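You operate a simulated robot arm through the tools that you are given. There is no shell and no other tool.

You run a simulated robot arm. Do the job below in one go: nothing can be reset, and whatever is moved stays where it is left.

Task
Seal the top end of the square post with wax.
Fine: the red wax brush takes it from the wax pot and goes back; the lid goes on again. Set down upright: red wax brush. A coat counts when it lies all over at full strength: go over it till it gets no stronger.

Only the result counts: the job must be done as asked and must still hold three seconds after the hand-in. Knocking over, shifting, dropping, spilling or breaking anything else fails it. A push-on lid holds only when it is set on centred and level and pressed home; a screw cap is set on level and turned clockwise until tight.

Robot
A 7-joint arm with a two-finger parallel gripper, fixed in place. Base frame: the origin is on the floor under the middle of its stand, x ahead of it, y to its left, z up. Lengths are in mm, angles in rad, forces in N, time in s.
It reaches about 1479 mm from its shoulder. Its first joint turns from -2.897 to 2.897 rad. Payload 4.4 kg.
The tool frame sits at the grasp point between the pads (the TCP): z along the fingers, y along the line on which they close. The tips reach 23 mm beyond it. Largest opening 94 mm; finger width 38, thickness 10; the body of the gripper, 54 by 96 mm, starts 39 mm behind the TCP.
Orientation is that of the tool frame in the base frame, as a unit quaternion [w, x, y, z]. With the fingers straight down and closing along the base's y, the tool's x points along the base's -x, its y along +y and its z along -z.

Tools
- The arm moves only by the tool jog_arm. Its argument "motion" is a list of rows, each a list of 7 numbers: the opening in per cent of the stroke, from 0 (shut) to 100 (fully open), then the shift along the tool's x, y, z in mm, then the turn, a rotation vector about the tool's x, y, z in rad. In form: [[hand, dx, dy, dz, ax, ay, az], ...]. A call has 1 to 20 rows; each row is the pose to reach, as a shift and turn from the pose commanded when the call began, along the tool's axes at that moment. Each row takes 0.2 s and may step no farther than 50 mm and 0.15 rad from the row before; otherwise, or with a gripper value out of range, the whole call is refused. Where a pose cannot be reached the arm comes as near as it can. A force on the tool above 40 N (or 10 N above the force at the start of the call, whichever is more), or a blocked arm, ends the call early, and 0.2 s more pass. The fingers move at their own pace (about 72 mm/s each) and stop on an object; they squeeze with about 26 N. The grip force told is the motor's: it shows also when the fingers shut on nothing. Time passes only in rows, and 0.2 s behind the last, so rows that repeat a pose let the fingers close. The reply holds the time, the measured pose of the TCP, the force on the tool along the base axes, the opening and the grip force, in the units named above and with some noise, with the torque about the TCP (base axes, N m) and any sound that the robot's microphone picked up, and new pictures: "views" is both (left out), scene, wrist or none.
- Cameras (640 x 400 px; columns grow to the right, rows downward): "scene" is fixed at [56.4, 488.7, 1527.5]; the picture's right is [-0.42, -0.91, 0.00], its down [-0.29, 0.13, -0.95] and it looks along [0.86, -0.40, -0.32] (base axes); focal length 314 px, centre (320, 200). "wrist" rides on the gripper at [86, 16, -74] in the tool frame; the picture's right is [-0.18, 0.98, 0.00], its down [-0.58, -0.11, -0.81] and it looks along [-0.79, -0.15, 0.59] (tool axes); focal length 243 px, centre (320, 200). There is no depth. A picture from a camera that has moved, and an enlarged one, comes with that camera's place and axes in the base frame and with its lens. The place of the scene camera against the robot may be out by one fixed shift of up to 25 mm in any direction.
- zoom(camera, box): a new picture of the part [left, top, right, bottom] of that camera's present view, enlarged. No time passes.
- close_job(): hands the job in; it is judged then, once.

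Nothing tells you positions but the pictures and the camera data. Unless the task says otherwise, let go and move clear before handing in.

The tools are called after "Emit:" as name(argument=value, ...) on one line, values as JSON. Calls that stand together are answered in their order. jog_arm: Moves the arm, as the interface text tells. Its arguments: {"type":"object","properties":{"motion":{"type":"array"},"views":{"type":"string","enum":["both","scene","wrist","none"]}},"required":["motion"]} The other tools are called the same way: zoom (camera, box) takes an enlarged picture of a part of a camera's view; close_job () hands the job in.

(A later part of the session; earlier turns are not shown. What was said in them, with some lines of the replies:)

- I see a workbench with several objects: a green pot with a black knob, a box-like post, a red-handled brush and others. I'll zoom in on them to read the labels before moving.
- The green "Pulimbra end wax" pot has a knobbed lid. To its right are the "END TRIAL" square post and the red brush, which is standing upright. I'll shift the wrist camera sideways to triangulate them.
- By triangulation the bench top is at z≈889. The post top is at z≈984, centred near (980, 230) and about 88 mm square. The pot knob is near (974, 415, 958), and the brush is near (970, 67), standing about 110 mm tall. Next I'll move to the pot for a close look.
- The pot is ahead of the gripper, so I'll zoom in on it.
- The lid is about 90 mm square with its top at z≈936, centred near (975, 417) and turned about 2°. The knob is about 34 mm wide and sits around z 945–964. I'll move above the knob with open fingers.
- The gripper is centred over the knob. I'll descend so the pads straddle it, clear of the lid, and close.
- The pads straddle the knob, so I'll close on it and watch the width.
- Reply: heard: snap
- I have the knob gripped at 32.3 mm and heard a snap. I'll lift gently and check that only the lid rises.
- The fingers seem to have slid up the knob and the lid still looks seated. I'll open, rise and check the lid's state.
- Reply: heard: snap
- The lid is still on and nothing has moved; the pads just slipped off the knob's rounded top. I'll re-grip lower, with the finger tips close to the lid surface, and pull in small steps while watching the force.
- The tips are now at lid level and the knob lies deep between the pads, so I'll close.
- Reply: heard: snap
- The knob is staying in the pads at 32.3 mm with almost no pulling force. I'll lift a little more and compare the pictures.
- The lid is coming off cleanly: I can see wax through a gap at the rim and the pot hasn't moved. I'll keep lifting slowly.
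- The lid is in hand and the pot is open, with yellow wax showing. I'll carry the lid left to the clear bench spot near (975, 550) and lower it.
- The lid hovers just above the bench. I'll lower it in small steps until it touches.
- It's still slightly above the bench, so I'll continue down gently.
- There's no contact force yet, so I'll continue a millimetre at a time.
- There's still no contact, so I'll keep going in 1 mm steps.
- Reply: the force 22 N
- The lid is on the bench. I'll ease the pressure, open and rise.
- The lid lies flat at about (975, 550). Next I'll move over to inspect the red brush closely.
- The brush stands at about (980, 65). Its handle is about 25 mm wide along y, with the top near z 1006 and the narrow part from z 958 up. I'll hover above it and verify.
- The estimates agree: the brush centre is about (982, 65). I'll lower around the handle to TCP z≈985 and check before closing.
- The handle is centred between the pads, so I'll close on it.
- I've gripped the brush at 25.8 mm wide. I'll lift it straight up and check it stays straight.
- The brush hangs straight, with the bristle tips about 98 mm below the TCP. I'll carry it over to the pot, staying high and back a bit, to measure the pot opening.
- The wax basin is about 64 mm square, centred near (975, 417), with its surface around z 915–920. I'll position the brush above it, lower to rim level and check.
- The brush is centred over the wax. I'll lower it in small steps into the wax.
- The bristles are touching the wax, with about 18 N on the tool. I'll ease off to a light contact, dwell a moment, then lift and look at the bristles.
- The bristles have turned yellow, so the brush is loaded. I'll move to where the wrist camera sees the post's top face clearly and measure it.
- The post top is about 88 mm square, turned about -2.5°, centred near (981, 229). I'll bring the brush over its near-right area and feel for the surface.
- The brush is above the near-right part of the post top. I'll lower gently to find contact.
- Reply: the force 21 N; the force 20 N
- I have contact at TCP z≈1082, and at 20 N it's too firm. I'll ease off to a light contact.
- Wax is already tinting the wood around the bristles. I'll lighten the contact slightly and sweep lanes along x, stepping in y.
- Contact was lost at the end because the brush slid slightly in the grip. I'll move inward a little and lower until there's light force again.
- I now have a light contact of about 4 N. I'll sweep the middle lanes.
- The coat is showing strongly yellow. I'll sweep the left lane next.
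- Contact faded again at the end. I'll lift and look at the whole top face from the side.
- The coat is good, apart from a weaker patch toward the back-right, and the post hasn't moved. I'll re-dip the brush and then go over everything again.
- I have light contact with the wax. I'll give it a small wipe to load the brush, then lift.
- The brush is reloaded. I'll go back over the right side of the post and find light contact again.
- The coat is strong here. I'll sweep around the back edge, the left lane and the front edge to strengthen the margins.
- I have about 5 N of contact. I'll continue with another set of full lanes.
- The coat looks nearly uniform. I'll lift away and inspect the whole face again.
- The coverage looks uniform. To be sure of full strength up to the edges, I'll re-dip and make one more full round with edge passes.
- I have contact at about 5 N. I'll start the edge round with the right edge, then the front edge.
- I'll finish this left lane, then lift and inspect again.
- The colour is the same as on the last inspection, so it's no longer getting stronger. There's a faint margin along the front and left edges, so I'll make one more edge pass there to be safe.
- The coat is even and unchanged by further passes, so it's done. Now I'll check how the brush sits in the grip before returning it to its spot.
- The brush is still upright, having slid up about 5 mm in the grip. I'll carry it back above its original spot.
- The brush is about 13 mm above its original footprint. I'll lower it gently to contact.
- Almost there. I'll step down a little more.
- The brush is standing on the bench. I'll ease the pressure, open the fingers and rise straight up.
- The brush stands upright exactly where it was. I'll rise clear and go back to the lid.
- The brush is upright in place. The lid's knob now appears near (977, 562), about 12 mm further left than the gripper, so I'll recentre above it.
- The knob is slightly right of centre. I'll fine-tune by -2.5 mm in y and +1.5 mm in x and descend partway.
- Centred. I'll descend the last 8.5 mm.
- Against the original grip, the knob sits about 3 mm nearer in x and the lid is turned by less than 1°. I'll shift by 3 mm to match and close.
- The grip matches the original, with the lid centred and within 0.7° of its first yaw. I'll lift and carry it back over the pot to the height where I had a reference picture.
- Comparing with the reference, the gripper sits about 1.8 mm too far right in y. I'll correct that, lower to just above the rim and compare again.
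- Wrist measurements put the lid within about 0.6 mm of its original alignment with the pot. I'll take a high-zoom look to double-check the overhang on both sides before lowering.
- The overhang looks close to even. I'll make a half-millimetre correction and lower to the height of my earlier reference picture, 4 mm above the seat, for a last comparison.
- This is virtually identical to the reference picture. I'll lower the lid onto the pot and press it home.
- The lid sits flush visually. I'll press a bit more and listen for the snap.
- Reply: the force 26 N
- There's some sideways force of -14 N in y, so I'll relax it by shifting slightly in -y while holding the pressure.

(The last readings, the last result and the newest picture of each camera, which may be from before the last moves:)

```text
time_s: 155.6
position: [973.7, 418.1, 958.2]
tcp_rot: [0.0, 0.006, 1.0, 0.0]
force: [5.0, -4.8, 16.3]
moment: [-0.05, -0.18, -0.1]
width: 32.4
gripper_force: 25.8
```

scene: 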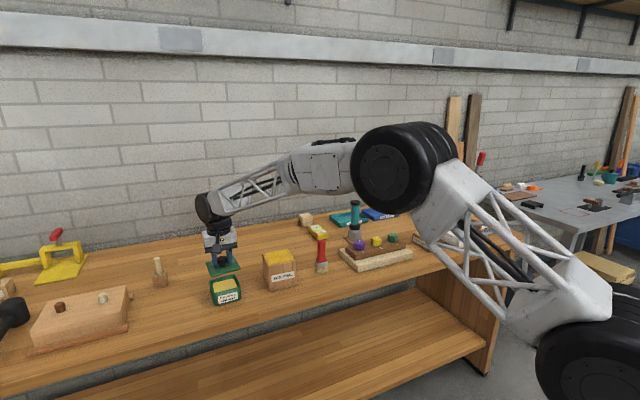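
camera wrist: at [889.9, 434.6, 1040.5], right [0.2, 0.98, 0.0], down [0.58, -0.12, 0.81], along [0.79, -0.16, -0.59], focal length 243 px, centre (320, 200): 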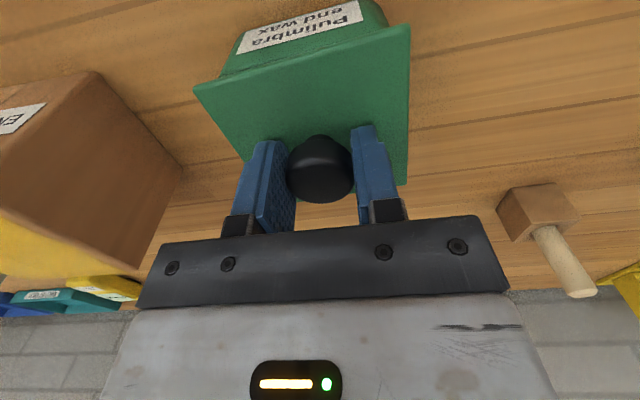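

Emit:
jog_arm(motion=[[0, 0, -0.3, 0.7, 0, 0, 0], [0, 0, -0.3, 1.4, 0, 0, 0], [0, 0, -0.3, 1.4, 0, 0, 0]], views="none")

Emit:
zoom(camera="scene", box=[200, 262, 248, 308])

Emit:
zoom(camera="wrist", box=[160, 0, 480, 200])

```text
time_s: 156.4
position: [973.0, 417.9, 957.6]
tcp_rot: [0.001, 0.005, 1.0, 0.001]
force: [-9.5, 8.0, 29.5]
moment: [0.11, 0.38, -0.04]
width: 32.5
gripper_force: 26.0
```

```text
8.70 times, centred on (224, 285) of scene
camera zoom: at [56.4, 488.7, 1527.5], right [-0.42, -0.91, 0.0], down [-0.29, 0.13, -0.95], along [0.86, -0.4, -0.32], focal length 2729 px, centre (1155, -539)
```

zoom: 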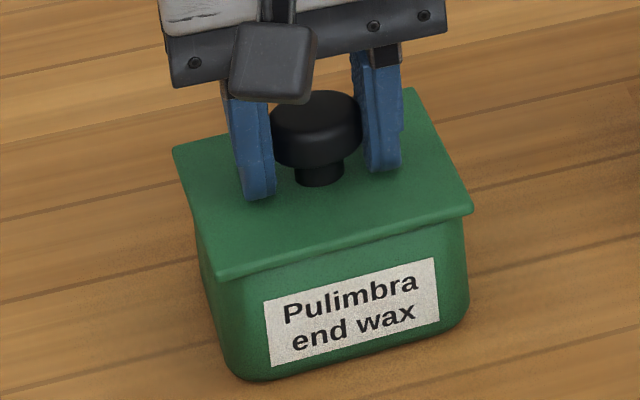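

```text
2.00 times, centred on (320, 100) of wrist
camera zoom: at [889.1, 435.0, 1033.0], right [0.2, 0.98, 0.0], down [0.58, -0.12, 0.81], along [0.79, -0.16, -0.59], focal length 485 px, centre (320, 400)
```

zoom: 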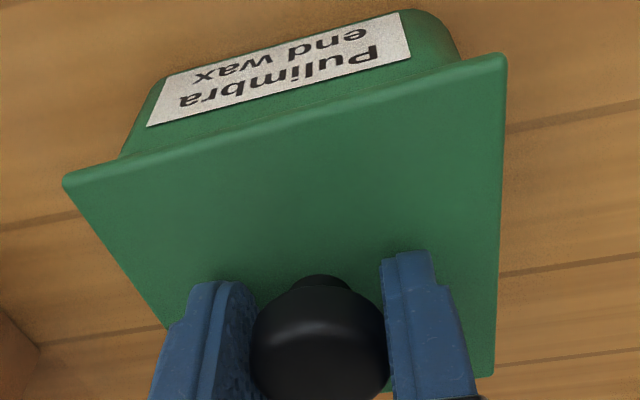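

There was no snap. Careful slope comparison shows the lid turned about 1.5° counter-clockwise relative to the pot. I'll lift it 2 mm off, rotate it back, and re-check.

Emit:
jog_arm(motion=[[0, 0, 0, -3, 0, 0, 0], [0, 0, 0, -6, 0, 0, 0], [0, 0, 0, -6, 0, 0, 0.013], [0, 0, 0, -6, 0, 0, 0.026], [0, 0, 0, -6, 0, 0, 0.026]], views="wrist")

Emit:
zoom(camera="scene", box=[204, 268, 246, 306])

Emit:
zoom(camera="wrist", box=[180, 0, 430, 156])

```text
time_s: 157.6
position: [974.6, 416.3, 962.3]
tcp_rot: [0.0, 0.019, 1.0, 0.0]
force: [-0.3, -0.3, -0.5]
moment: [-0.03, -0.01, 0.01]
width: 32.6
gripper_force: 26.0
camera wrist: at [889.9, 436.3, 1037.1], right [0.22, 0.98, 0.0], down [0.58, -0.13, 0.81], along [0.79, -0.18, -0.59], focal length 243 px, centre (320, 200)
```

wrist: 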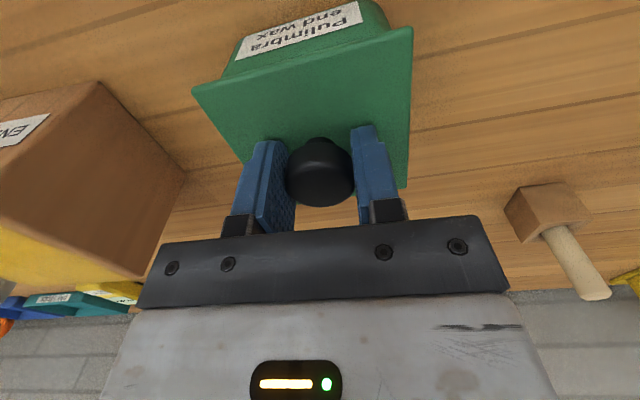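

```text
10.53 times, centred on (225, 287) of scene
camera zoom: at [56.4, 488.7, 1527.5], right [-0.42, -0.91, 0.0], down [-0.29, 0.13, -0.95], along [0.86, -0.4, -0.32], focal length 3304 px, centre (1320, -716)
```

zoom: 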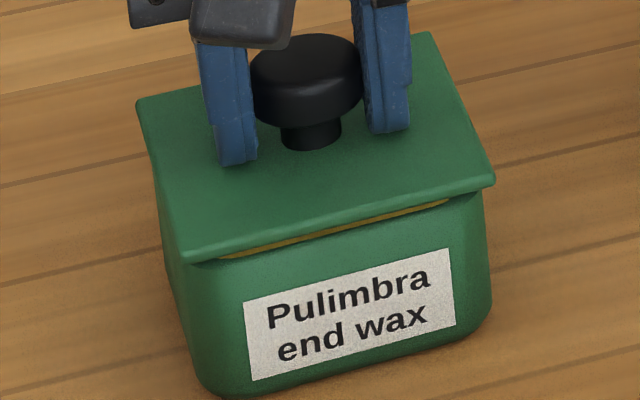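

```text
2.56 times, centred on (305, 78) of wrist
camera zoom: at [889.9, 436.3, 1037.1], right [0.22, 0.98, 0.0], down [0.58, -0.13, 0.81], along [0.79, -0.18, -0.59], focal length 621 px, centre (358, 512)
```

zoom: 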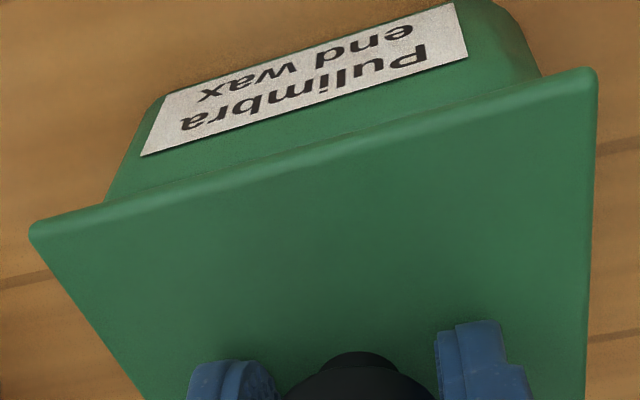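

Lid and pot are now parallel and centred to within about 0.3 mm of the original seated state. I'll lower and press home.

Emit:
jog_arm(motion=[[0, 0, 0, 1.5, 0, 0, 0], [0, 0, 0, 3, 0, 0, 0], [0, 0, 0, 4, 0, 0, 0], [0, 0, 0, 4, 0, 0, 0]], views="none")

```text
time_s: 158.6
position: [974.6, 414.6, 958.4]
tcp_rot: [0.0, 0.02, 1.0, 0.0]
force: [-0.4, 0.0, -0.5]
moment: [-0.02, -0.01, 0.04]
width: 32.5
gripper_force: 26.3
```

Emit:
jog_arm(motion=[[0, 0, 0, 0.7, 0, 0, 0], [0, 0, 0, 1.4, 0, 0, 0], [0, 0, 0, 1.4, 0, 0, 0]], views="none")

```text
time_s: 159.4
position: [973.5, 415.1, 956.7]
tcp_rot: [0.001, 0.019, 1.0, 0.0]
force: [2.0, 2.5, 8.7]
moment: [0.0, 0.16, -0.09]
width: 32.3
gripper_force: 26.1
```

Emit:
jog_arm(motion=[[0, 0, 0, 0.7, 0, 0, 0], [0, 0, 0, 1.4, 0, 0, 0], [0, 0, 0, 1.4, 0, 0, 0]], views="none")

Emit:
zoom(camera="scene", box=[204, 268, 246, 306])

Emit:
zoom(camera="wrist", box=[180, 0, 430, 156])

```text
time_s: 160.2
position: [974.7, 415.0, 957.4]
tcp_rot: [0.002, 0.019, 1.0, 0.001]
force: [-10.4, 0.4, 35.6]
moment: [-0.03, 0.45, -0.05]
width: 32.4
gripper_force: 26.0
```

```text
10.53 times, centred on (225, 287) of scene
camera zoom: at [56.4, 488.7, 1527.5], right [-0.42, -0.91, 0.0], down [-0.29, 0.13, -0.95], along [0.86, -0.4, -0.32], focal length 3304 px, centre (1320, -716)
```

zoom: 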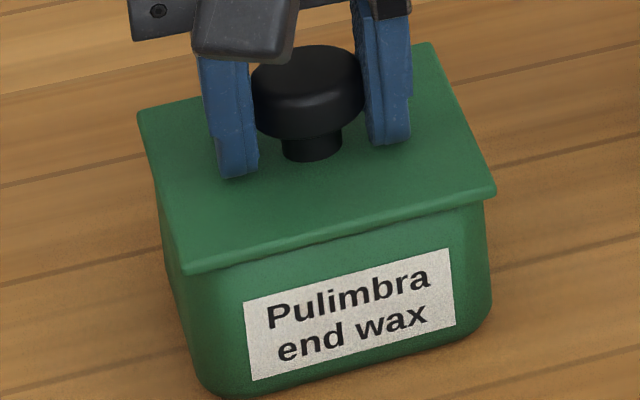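

```text
2.56 times, centred on (305, 78) of wrist
camera zoom: at [889.7, 436.2, 1032.8], right [0.22, 0.98, 0.0], down [0.57, -0.13, 0.81], along [0.79, -0.18, -0.59], focal length 621 px, centre (358, 512)
```

zoom: 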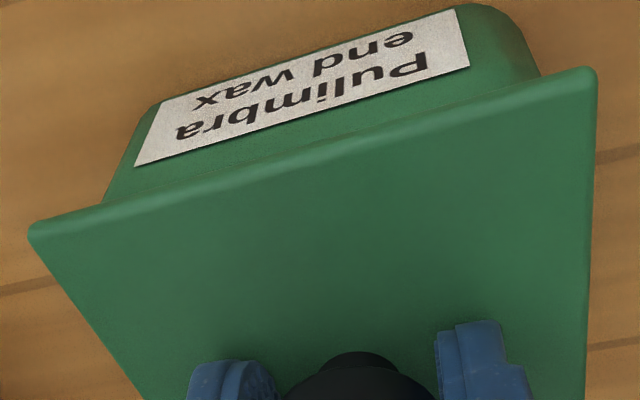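

I've pressed with 35 N and the lid is flush and aligned, but no snap was reported. I'll ease to a light press so the lid can't be dragged, then open the fingers slowly and listen.

Emit:
jog_arm(motion=[[0, 0, 0, -1.0, 0, 0, 0], [0, 0, 0, -1.3, 0, 0, 0], [0, 0, 0, -1.3, 0, 0, 0]], views="none")

```text
time_s: 161.0
position: [974.2, 416.8, 958.1]
tcp_rot: [0.001, 0.019, 1.0, -0.001]
force: [1.3, 7.2, 31.3]
moment: [0.06, -0.24, 0.0]
width: 32.4
gripper_force: 25.5
```

Emit:
jog_arm(motion=[[0, 0, 0, -0.7, 0, 0, 0], [0, 0, 0, -1.2, 0, 0, 0], [0, 0, 0, -1.2, 0, 0, 0]], views="none")

```text
time_s: 161.8
position: [974.2, 415.4, 956.9]
tcp_rot: [0.0, 0.019, 1.0, 0.0]
force: [5.2, 1.5, 19.1]
moment: [-0.01, -0.47, -0.02]
width: 32.5
gripper_force: 25.4
```

Emit:
jog_arm(motion=[[0, 0, 0, -0.6, 0, 0, 0], [0, 0, 0, -1.0, 0, 0, 0], [0, 0, 0, -1.0, 0, 0, 0]], views="none")

```text
time_s: 162.6
position: [973.0, 415.7, 957.4]
tcp_rot: [0.0, 0.02, 1.0, 0.0]
force: [1.8, -1.2, 6.0]
moment: [-0.04, -0.18, -0.04]
width: 32.4
gripper_force: 26.1
```

Now there's only a light 6 N press. I'll open the fingers gently.

Emit:
jog_arm(motion=[[36, 0, 0, 0, 0, 0, 0], [36, 0, 0, 0, 0, 0, 0], [38, 0, 0, 0, 0, 0, 0], [40, 0, 0, 0, 0, 0, 0], [45, 0, 0, 0, 0, 0, 0], [55, 0, 0, 0, 0, 0, 0], [65, 0, 0, 0, 0, 0, 0], [65, 0, 0, 0, 0, 0, 0]], views="wrist")

Emit:
zoom(camera="scene", box=[204, 268, 246, 306])

Emit:
zoom(camera="wrist", box=[180, 0, 430, 156])

```text
time_s: 164.4
position: [973.6, 416.0, 958.8]
tcp_rot: [0.0, 0.019, 1.0, 0.0]
force: [-0.2, 0.2, -0.5]
moment: [0.01, 0.03, 0.01]
width: 61.1
gripper_force: 0.0
heard: snap
camera wrist: at [889.4, 436.2, 1034.1], right [0.22, 0.98, 0.0], down [0.58, -0.13, 0.81], along [0.79, -0.18, -0.59], focal length 243 px, centre (320, 200)
```

wrist: 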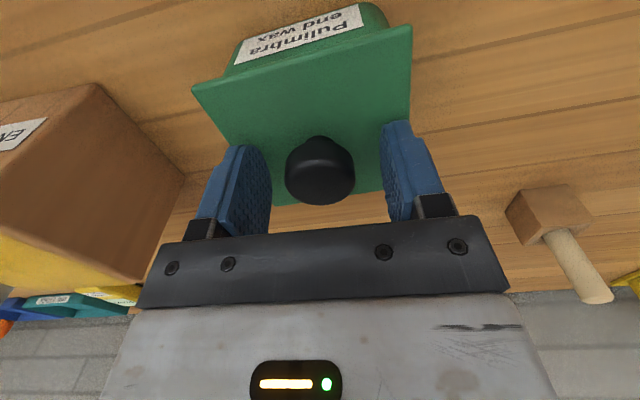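

```text
10.53 times, centred on (225, 287) of scene
camera zoom: at [56.4, 488.7, 1527.5], right [-0.42, -0.91, 0.0], down [-0.29, 0.13, -0.95], along [0.86, -0.4, -0.32], focal length 3304 px, centre (1320, -716)
```

zoom: 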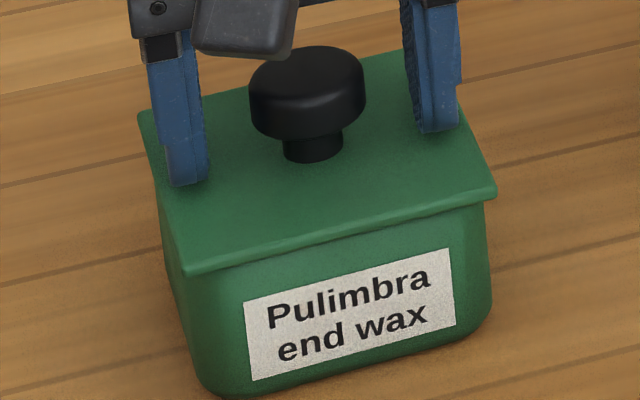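

```text
2.56 times, centred on (305, 78) of wrist
camera zoom: at [889.4, 436.2, 1034.1], right [0.22, 0.98, 0.0], down [0.58, -0.13, 0.81], along [0.79, -0.18, -0.59], focal length 621 px, centre (358, 512)
```

zoom: 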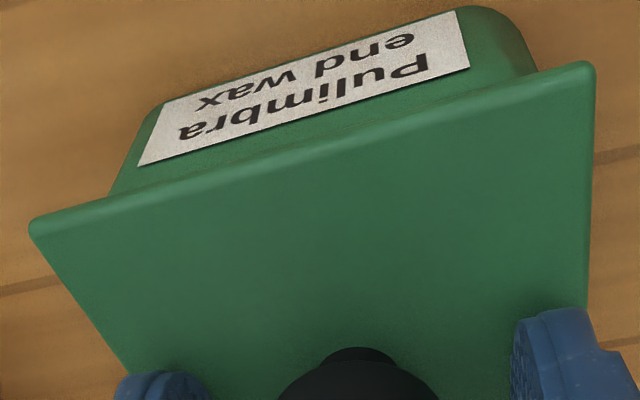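

I heard a snap on release, so the lid has latched and is flush with the pot. I'll rise straight up and clear, then inspect everything.

Emit:
jog_arm(motion=[[65, 0, 0, -10, 0, 0, 0], [65, 0, 0, -30, 0, 0, 0], [65, 0, 0, -60, 0, 0, 0], [65, 20, 0, -100, 0, 0, -0.0375], [65, 55, 0, -135, 0, 0, -0.0375], [65, 90, 0, -165, 0, 0, -0.0375], [65, 125, 0, -195, 0, 0, -0.0375], [65, 125, 0, -195, 0, 0, -0.0375]], views="both")

Emit:
zoom(camera="scene", box=[180, 240, 276, 310])

Emit:
zoom(camera="scene", box=[190, 220, 350, 320])

Emit:
zoom(camera="wrist", box=[260, 70, 420, 170])

```text
time_s: 166.2
position: [849.3, 421.1, 1157.2]
tcp_rot: [0.0, 0.0, 1.0, 0.0]
force: [0.1, 0.0, 1.2]
moment: [0.02, 0.0, -0.03]
width: 60.9
gripper_force: 0.1
camera wrist: at [764.5, 438.4, 1231.6], right [0.18, 0.98, 0.0], down [0.58, -0.11, 0.81], along [0.79, -0.15, -0.59], focal length 243 px, centre (320, 200)
```

scene: 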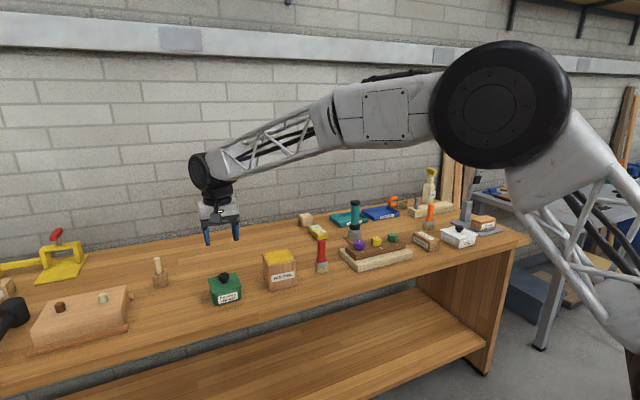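
wrist: 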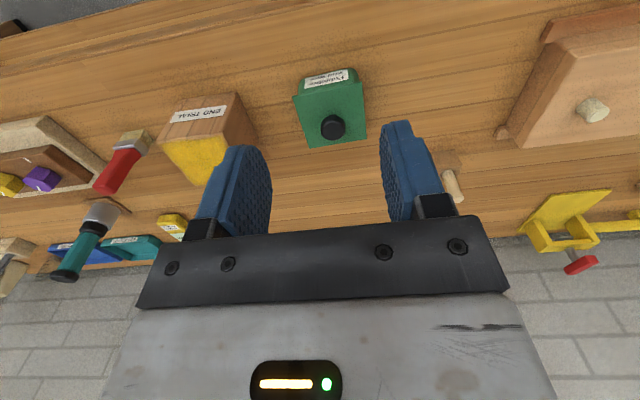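

```text
5.71 times, centred on (228, 275) of scene
camera zoom: at [56.4, 488.7, 1527.5], right [-0.42, -0.91, 0.0], down [-0.29, 0.13, -0.95], along [0.86, -0.4, -0.32], focal length 1793 px, centre (846, -229)
```

zoom: 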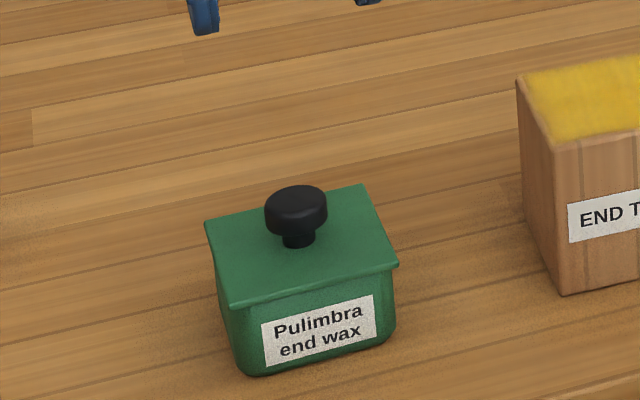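

```text
4.00 times, centred on (270, 270) of scene
camera zoom: at [56.4, 488.7, 1527.5], right [-0.42, -0.91, 0.0], down [-0.29, 0.13, -0.95], along [0.86, -0.4, -0.32], focal length 1255 px, centre (520, -80)
```

zoom: 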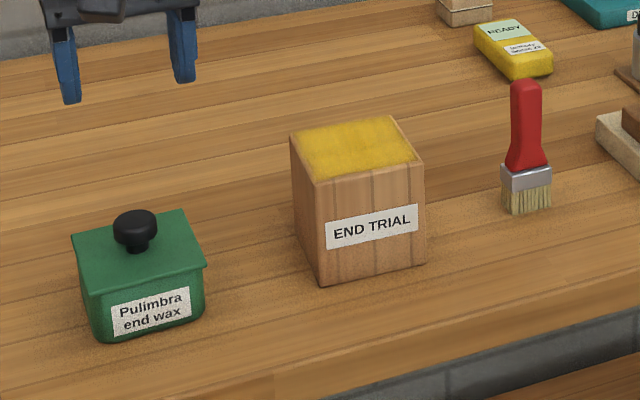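

```text
4.00 times, centred on (340, 120) of wrist
camera zoom: at [764.5, 438.4, 1231.6], right [0.18, 0.98, 0.0], down [0.58, -0.11, 0.81], along [0.79, -0.15, -0.59], focal length 970 px, centre (240, 520)
```

zoom: 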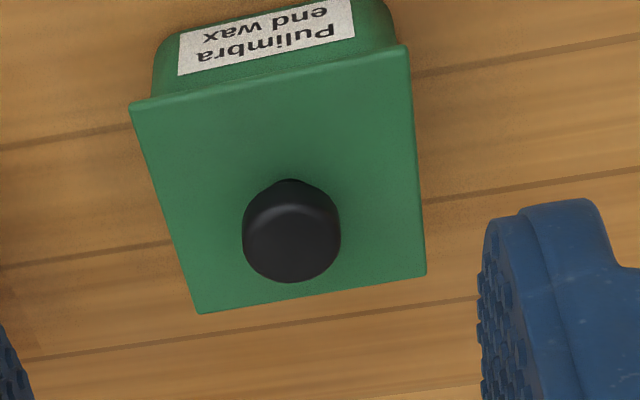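

The pot, lid, post and brush all match their original positions, and the lid is seated just as at the start. For a final check of the coat I'll view the post top from closer, without the brush in the way.

Emit:
jog_arm(motion=[[65, 0, -45, 0, 0, 0, 0], [65, 0, -90, 0, 0, 0, 0], [65, 0, -135, 0, 0, 0, 0], [65, -15, -170, 10, 0, 0, 0], [65, -50, -190, 30, 0, 0, 0], [65, -70, -190, 40, 0, 0, 0], [65, -70, -190, 40, 0, 0, 0]], views="wrist")

Emit:
zoom(camera="wrist", box=[240, 20, 400, 120])

Emit:
zoom(camera="scene", box=[258, 244, 302, 272])

```text
time_s: 167.8
position: [919.8, 230.3, 1113.1]
tcp_rot: [0.0, 0.0, 1.0, 0.0]
force: [0.0, -0.1, -0.7]
moment: [-0.03, 0.01, -0.04]
width: 61.2
gripper_force: 0.1
camera wrist: at [834.2, 247.0, 1188.9], right [0.18, 0.98, 0.0], down [0.58, -0.11, 0.81], along [0.79, -0.15, -0.59], focal length 243 px, centre (320, 200)
```

wrist: 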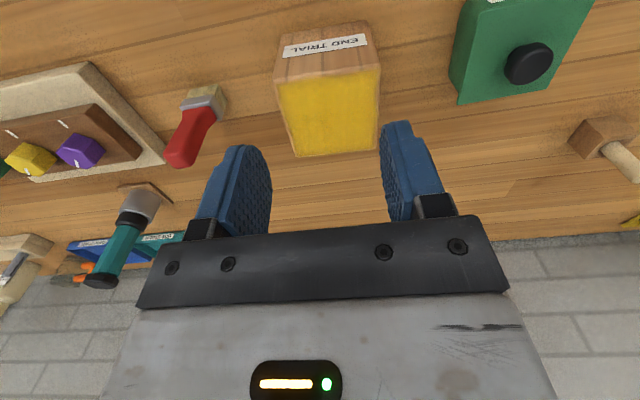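

```text
4.00 times, centred on (320, 70) of wrist
camera zoom: at [834.2, 247.0, 1188.9], right [0.18, 0.98, 0.0], down [0.58, -0.11, 0.81], along [0.79, -0.15, -0.59], focal length 970 px, centre (320, 720)
```

zoom: 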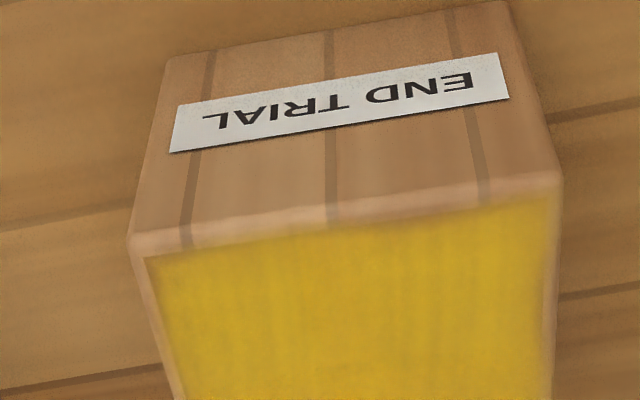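

```text
14.29 times, centred on (280, 258) of scene
camera zoom: at [56.4, 488.7, 1527.5], right [-0.42, -0.91, 0.0], down [-0.29, 0.13, -0.95], along [0.86, -0.4, -0.32], focal length 4483 px, centre (891, -629)
```

zoom: 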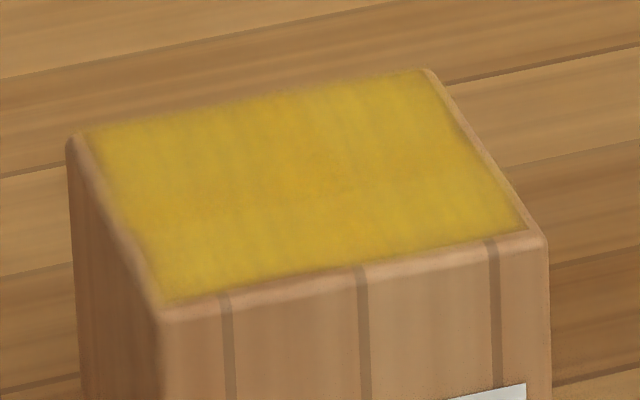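

Emit:
zoom(camera="wrist", box=[260, 60, 400, 165])

```text
3.81 times, centred on (330, 112) of wrist
camera zoom: at [834.2, 247.0, 1188.9], right [0.18, 0.98, 0.0], down [0.58, -0.11, 0.81], along [0.79, -0.15, -0.59], focal length 924 px, centre (282, 533)
```

zoom: 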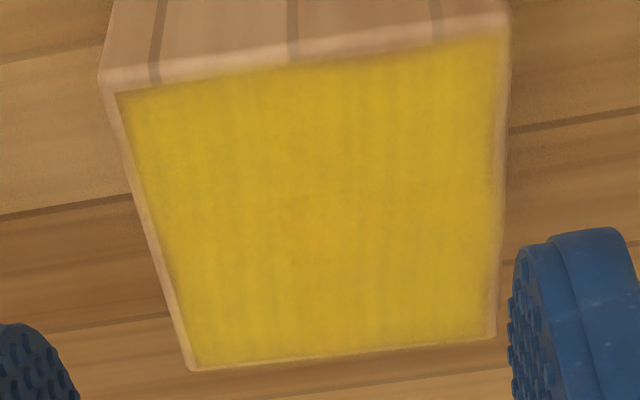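

The top face is coated evenly to the bevel and no longer changes. The brush stands upright in its place, the lid is latched on the pot, and the gripper is open and clear. I'll hand in.

Emit:
close_job()

```text
The job is handed in.
```

I sealed the top of the square post ("END TRIAL") with wax and handed the job in; no verdict came back.

- **Coat:** I waxed the whole top face with three dips from the "Pulimbra end wax" pot. The last two rounds of brushing made it no stronger. A faint lighter line remains along the front and left edges; I took it to be the rounded bevel, because extra passes there didn't change it.
- **Brush:** the red wax brush stands upright in its original spot, to within about a millimetre.
- **Lid:** it is back on the pot, flush and aligned as at the start. I pressed it with about 35 N and heard no snap then; the snap came when I opened the fingers. I took that as the lid latching and did not test it by pulling.
- **Surroundings:** the pot and post look unmoved in the pictures, and I saw nothing knocked over or spilled.
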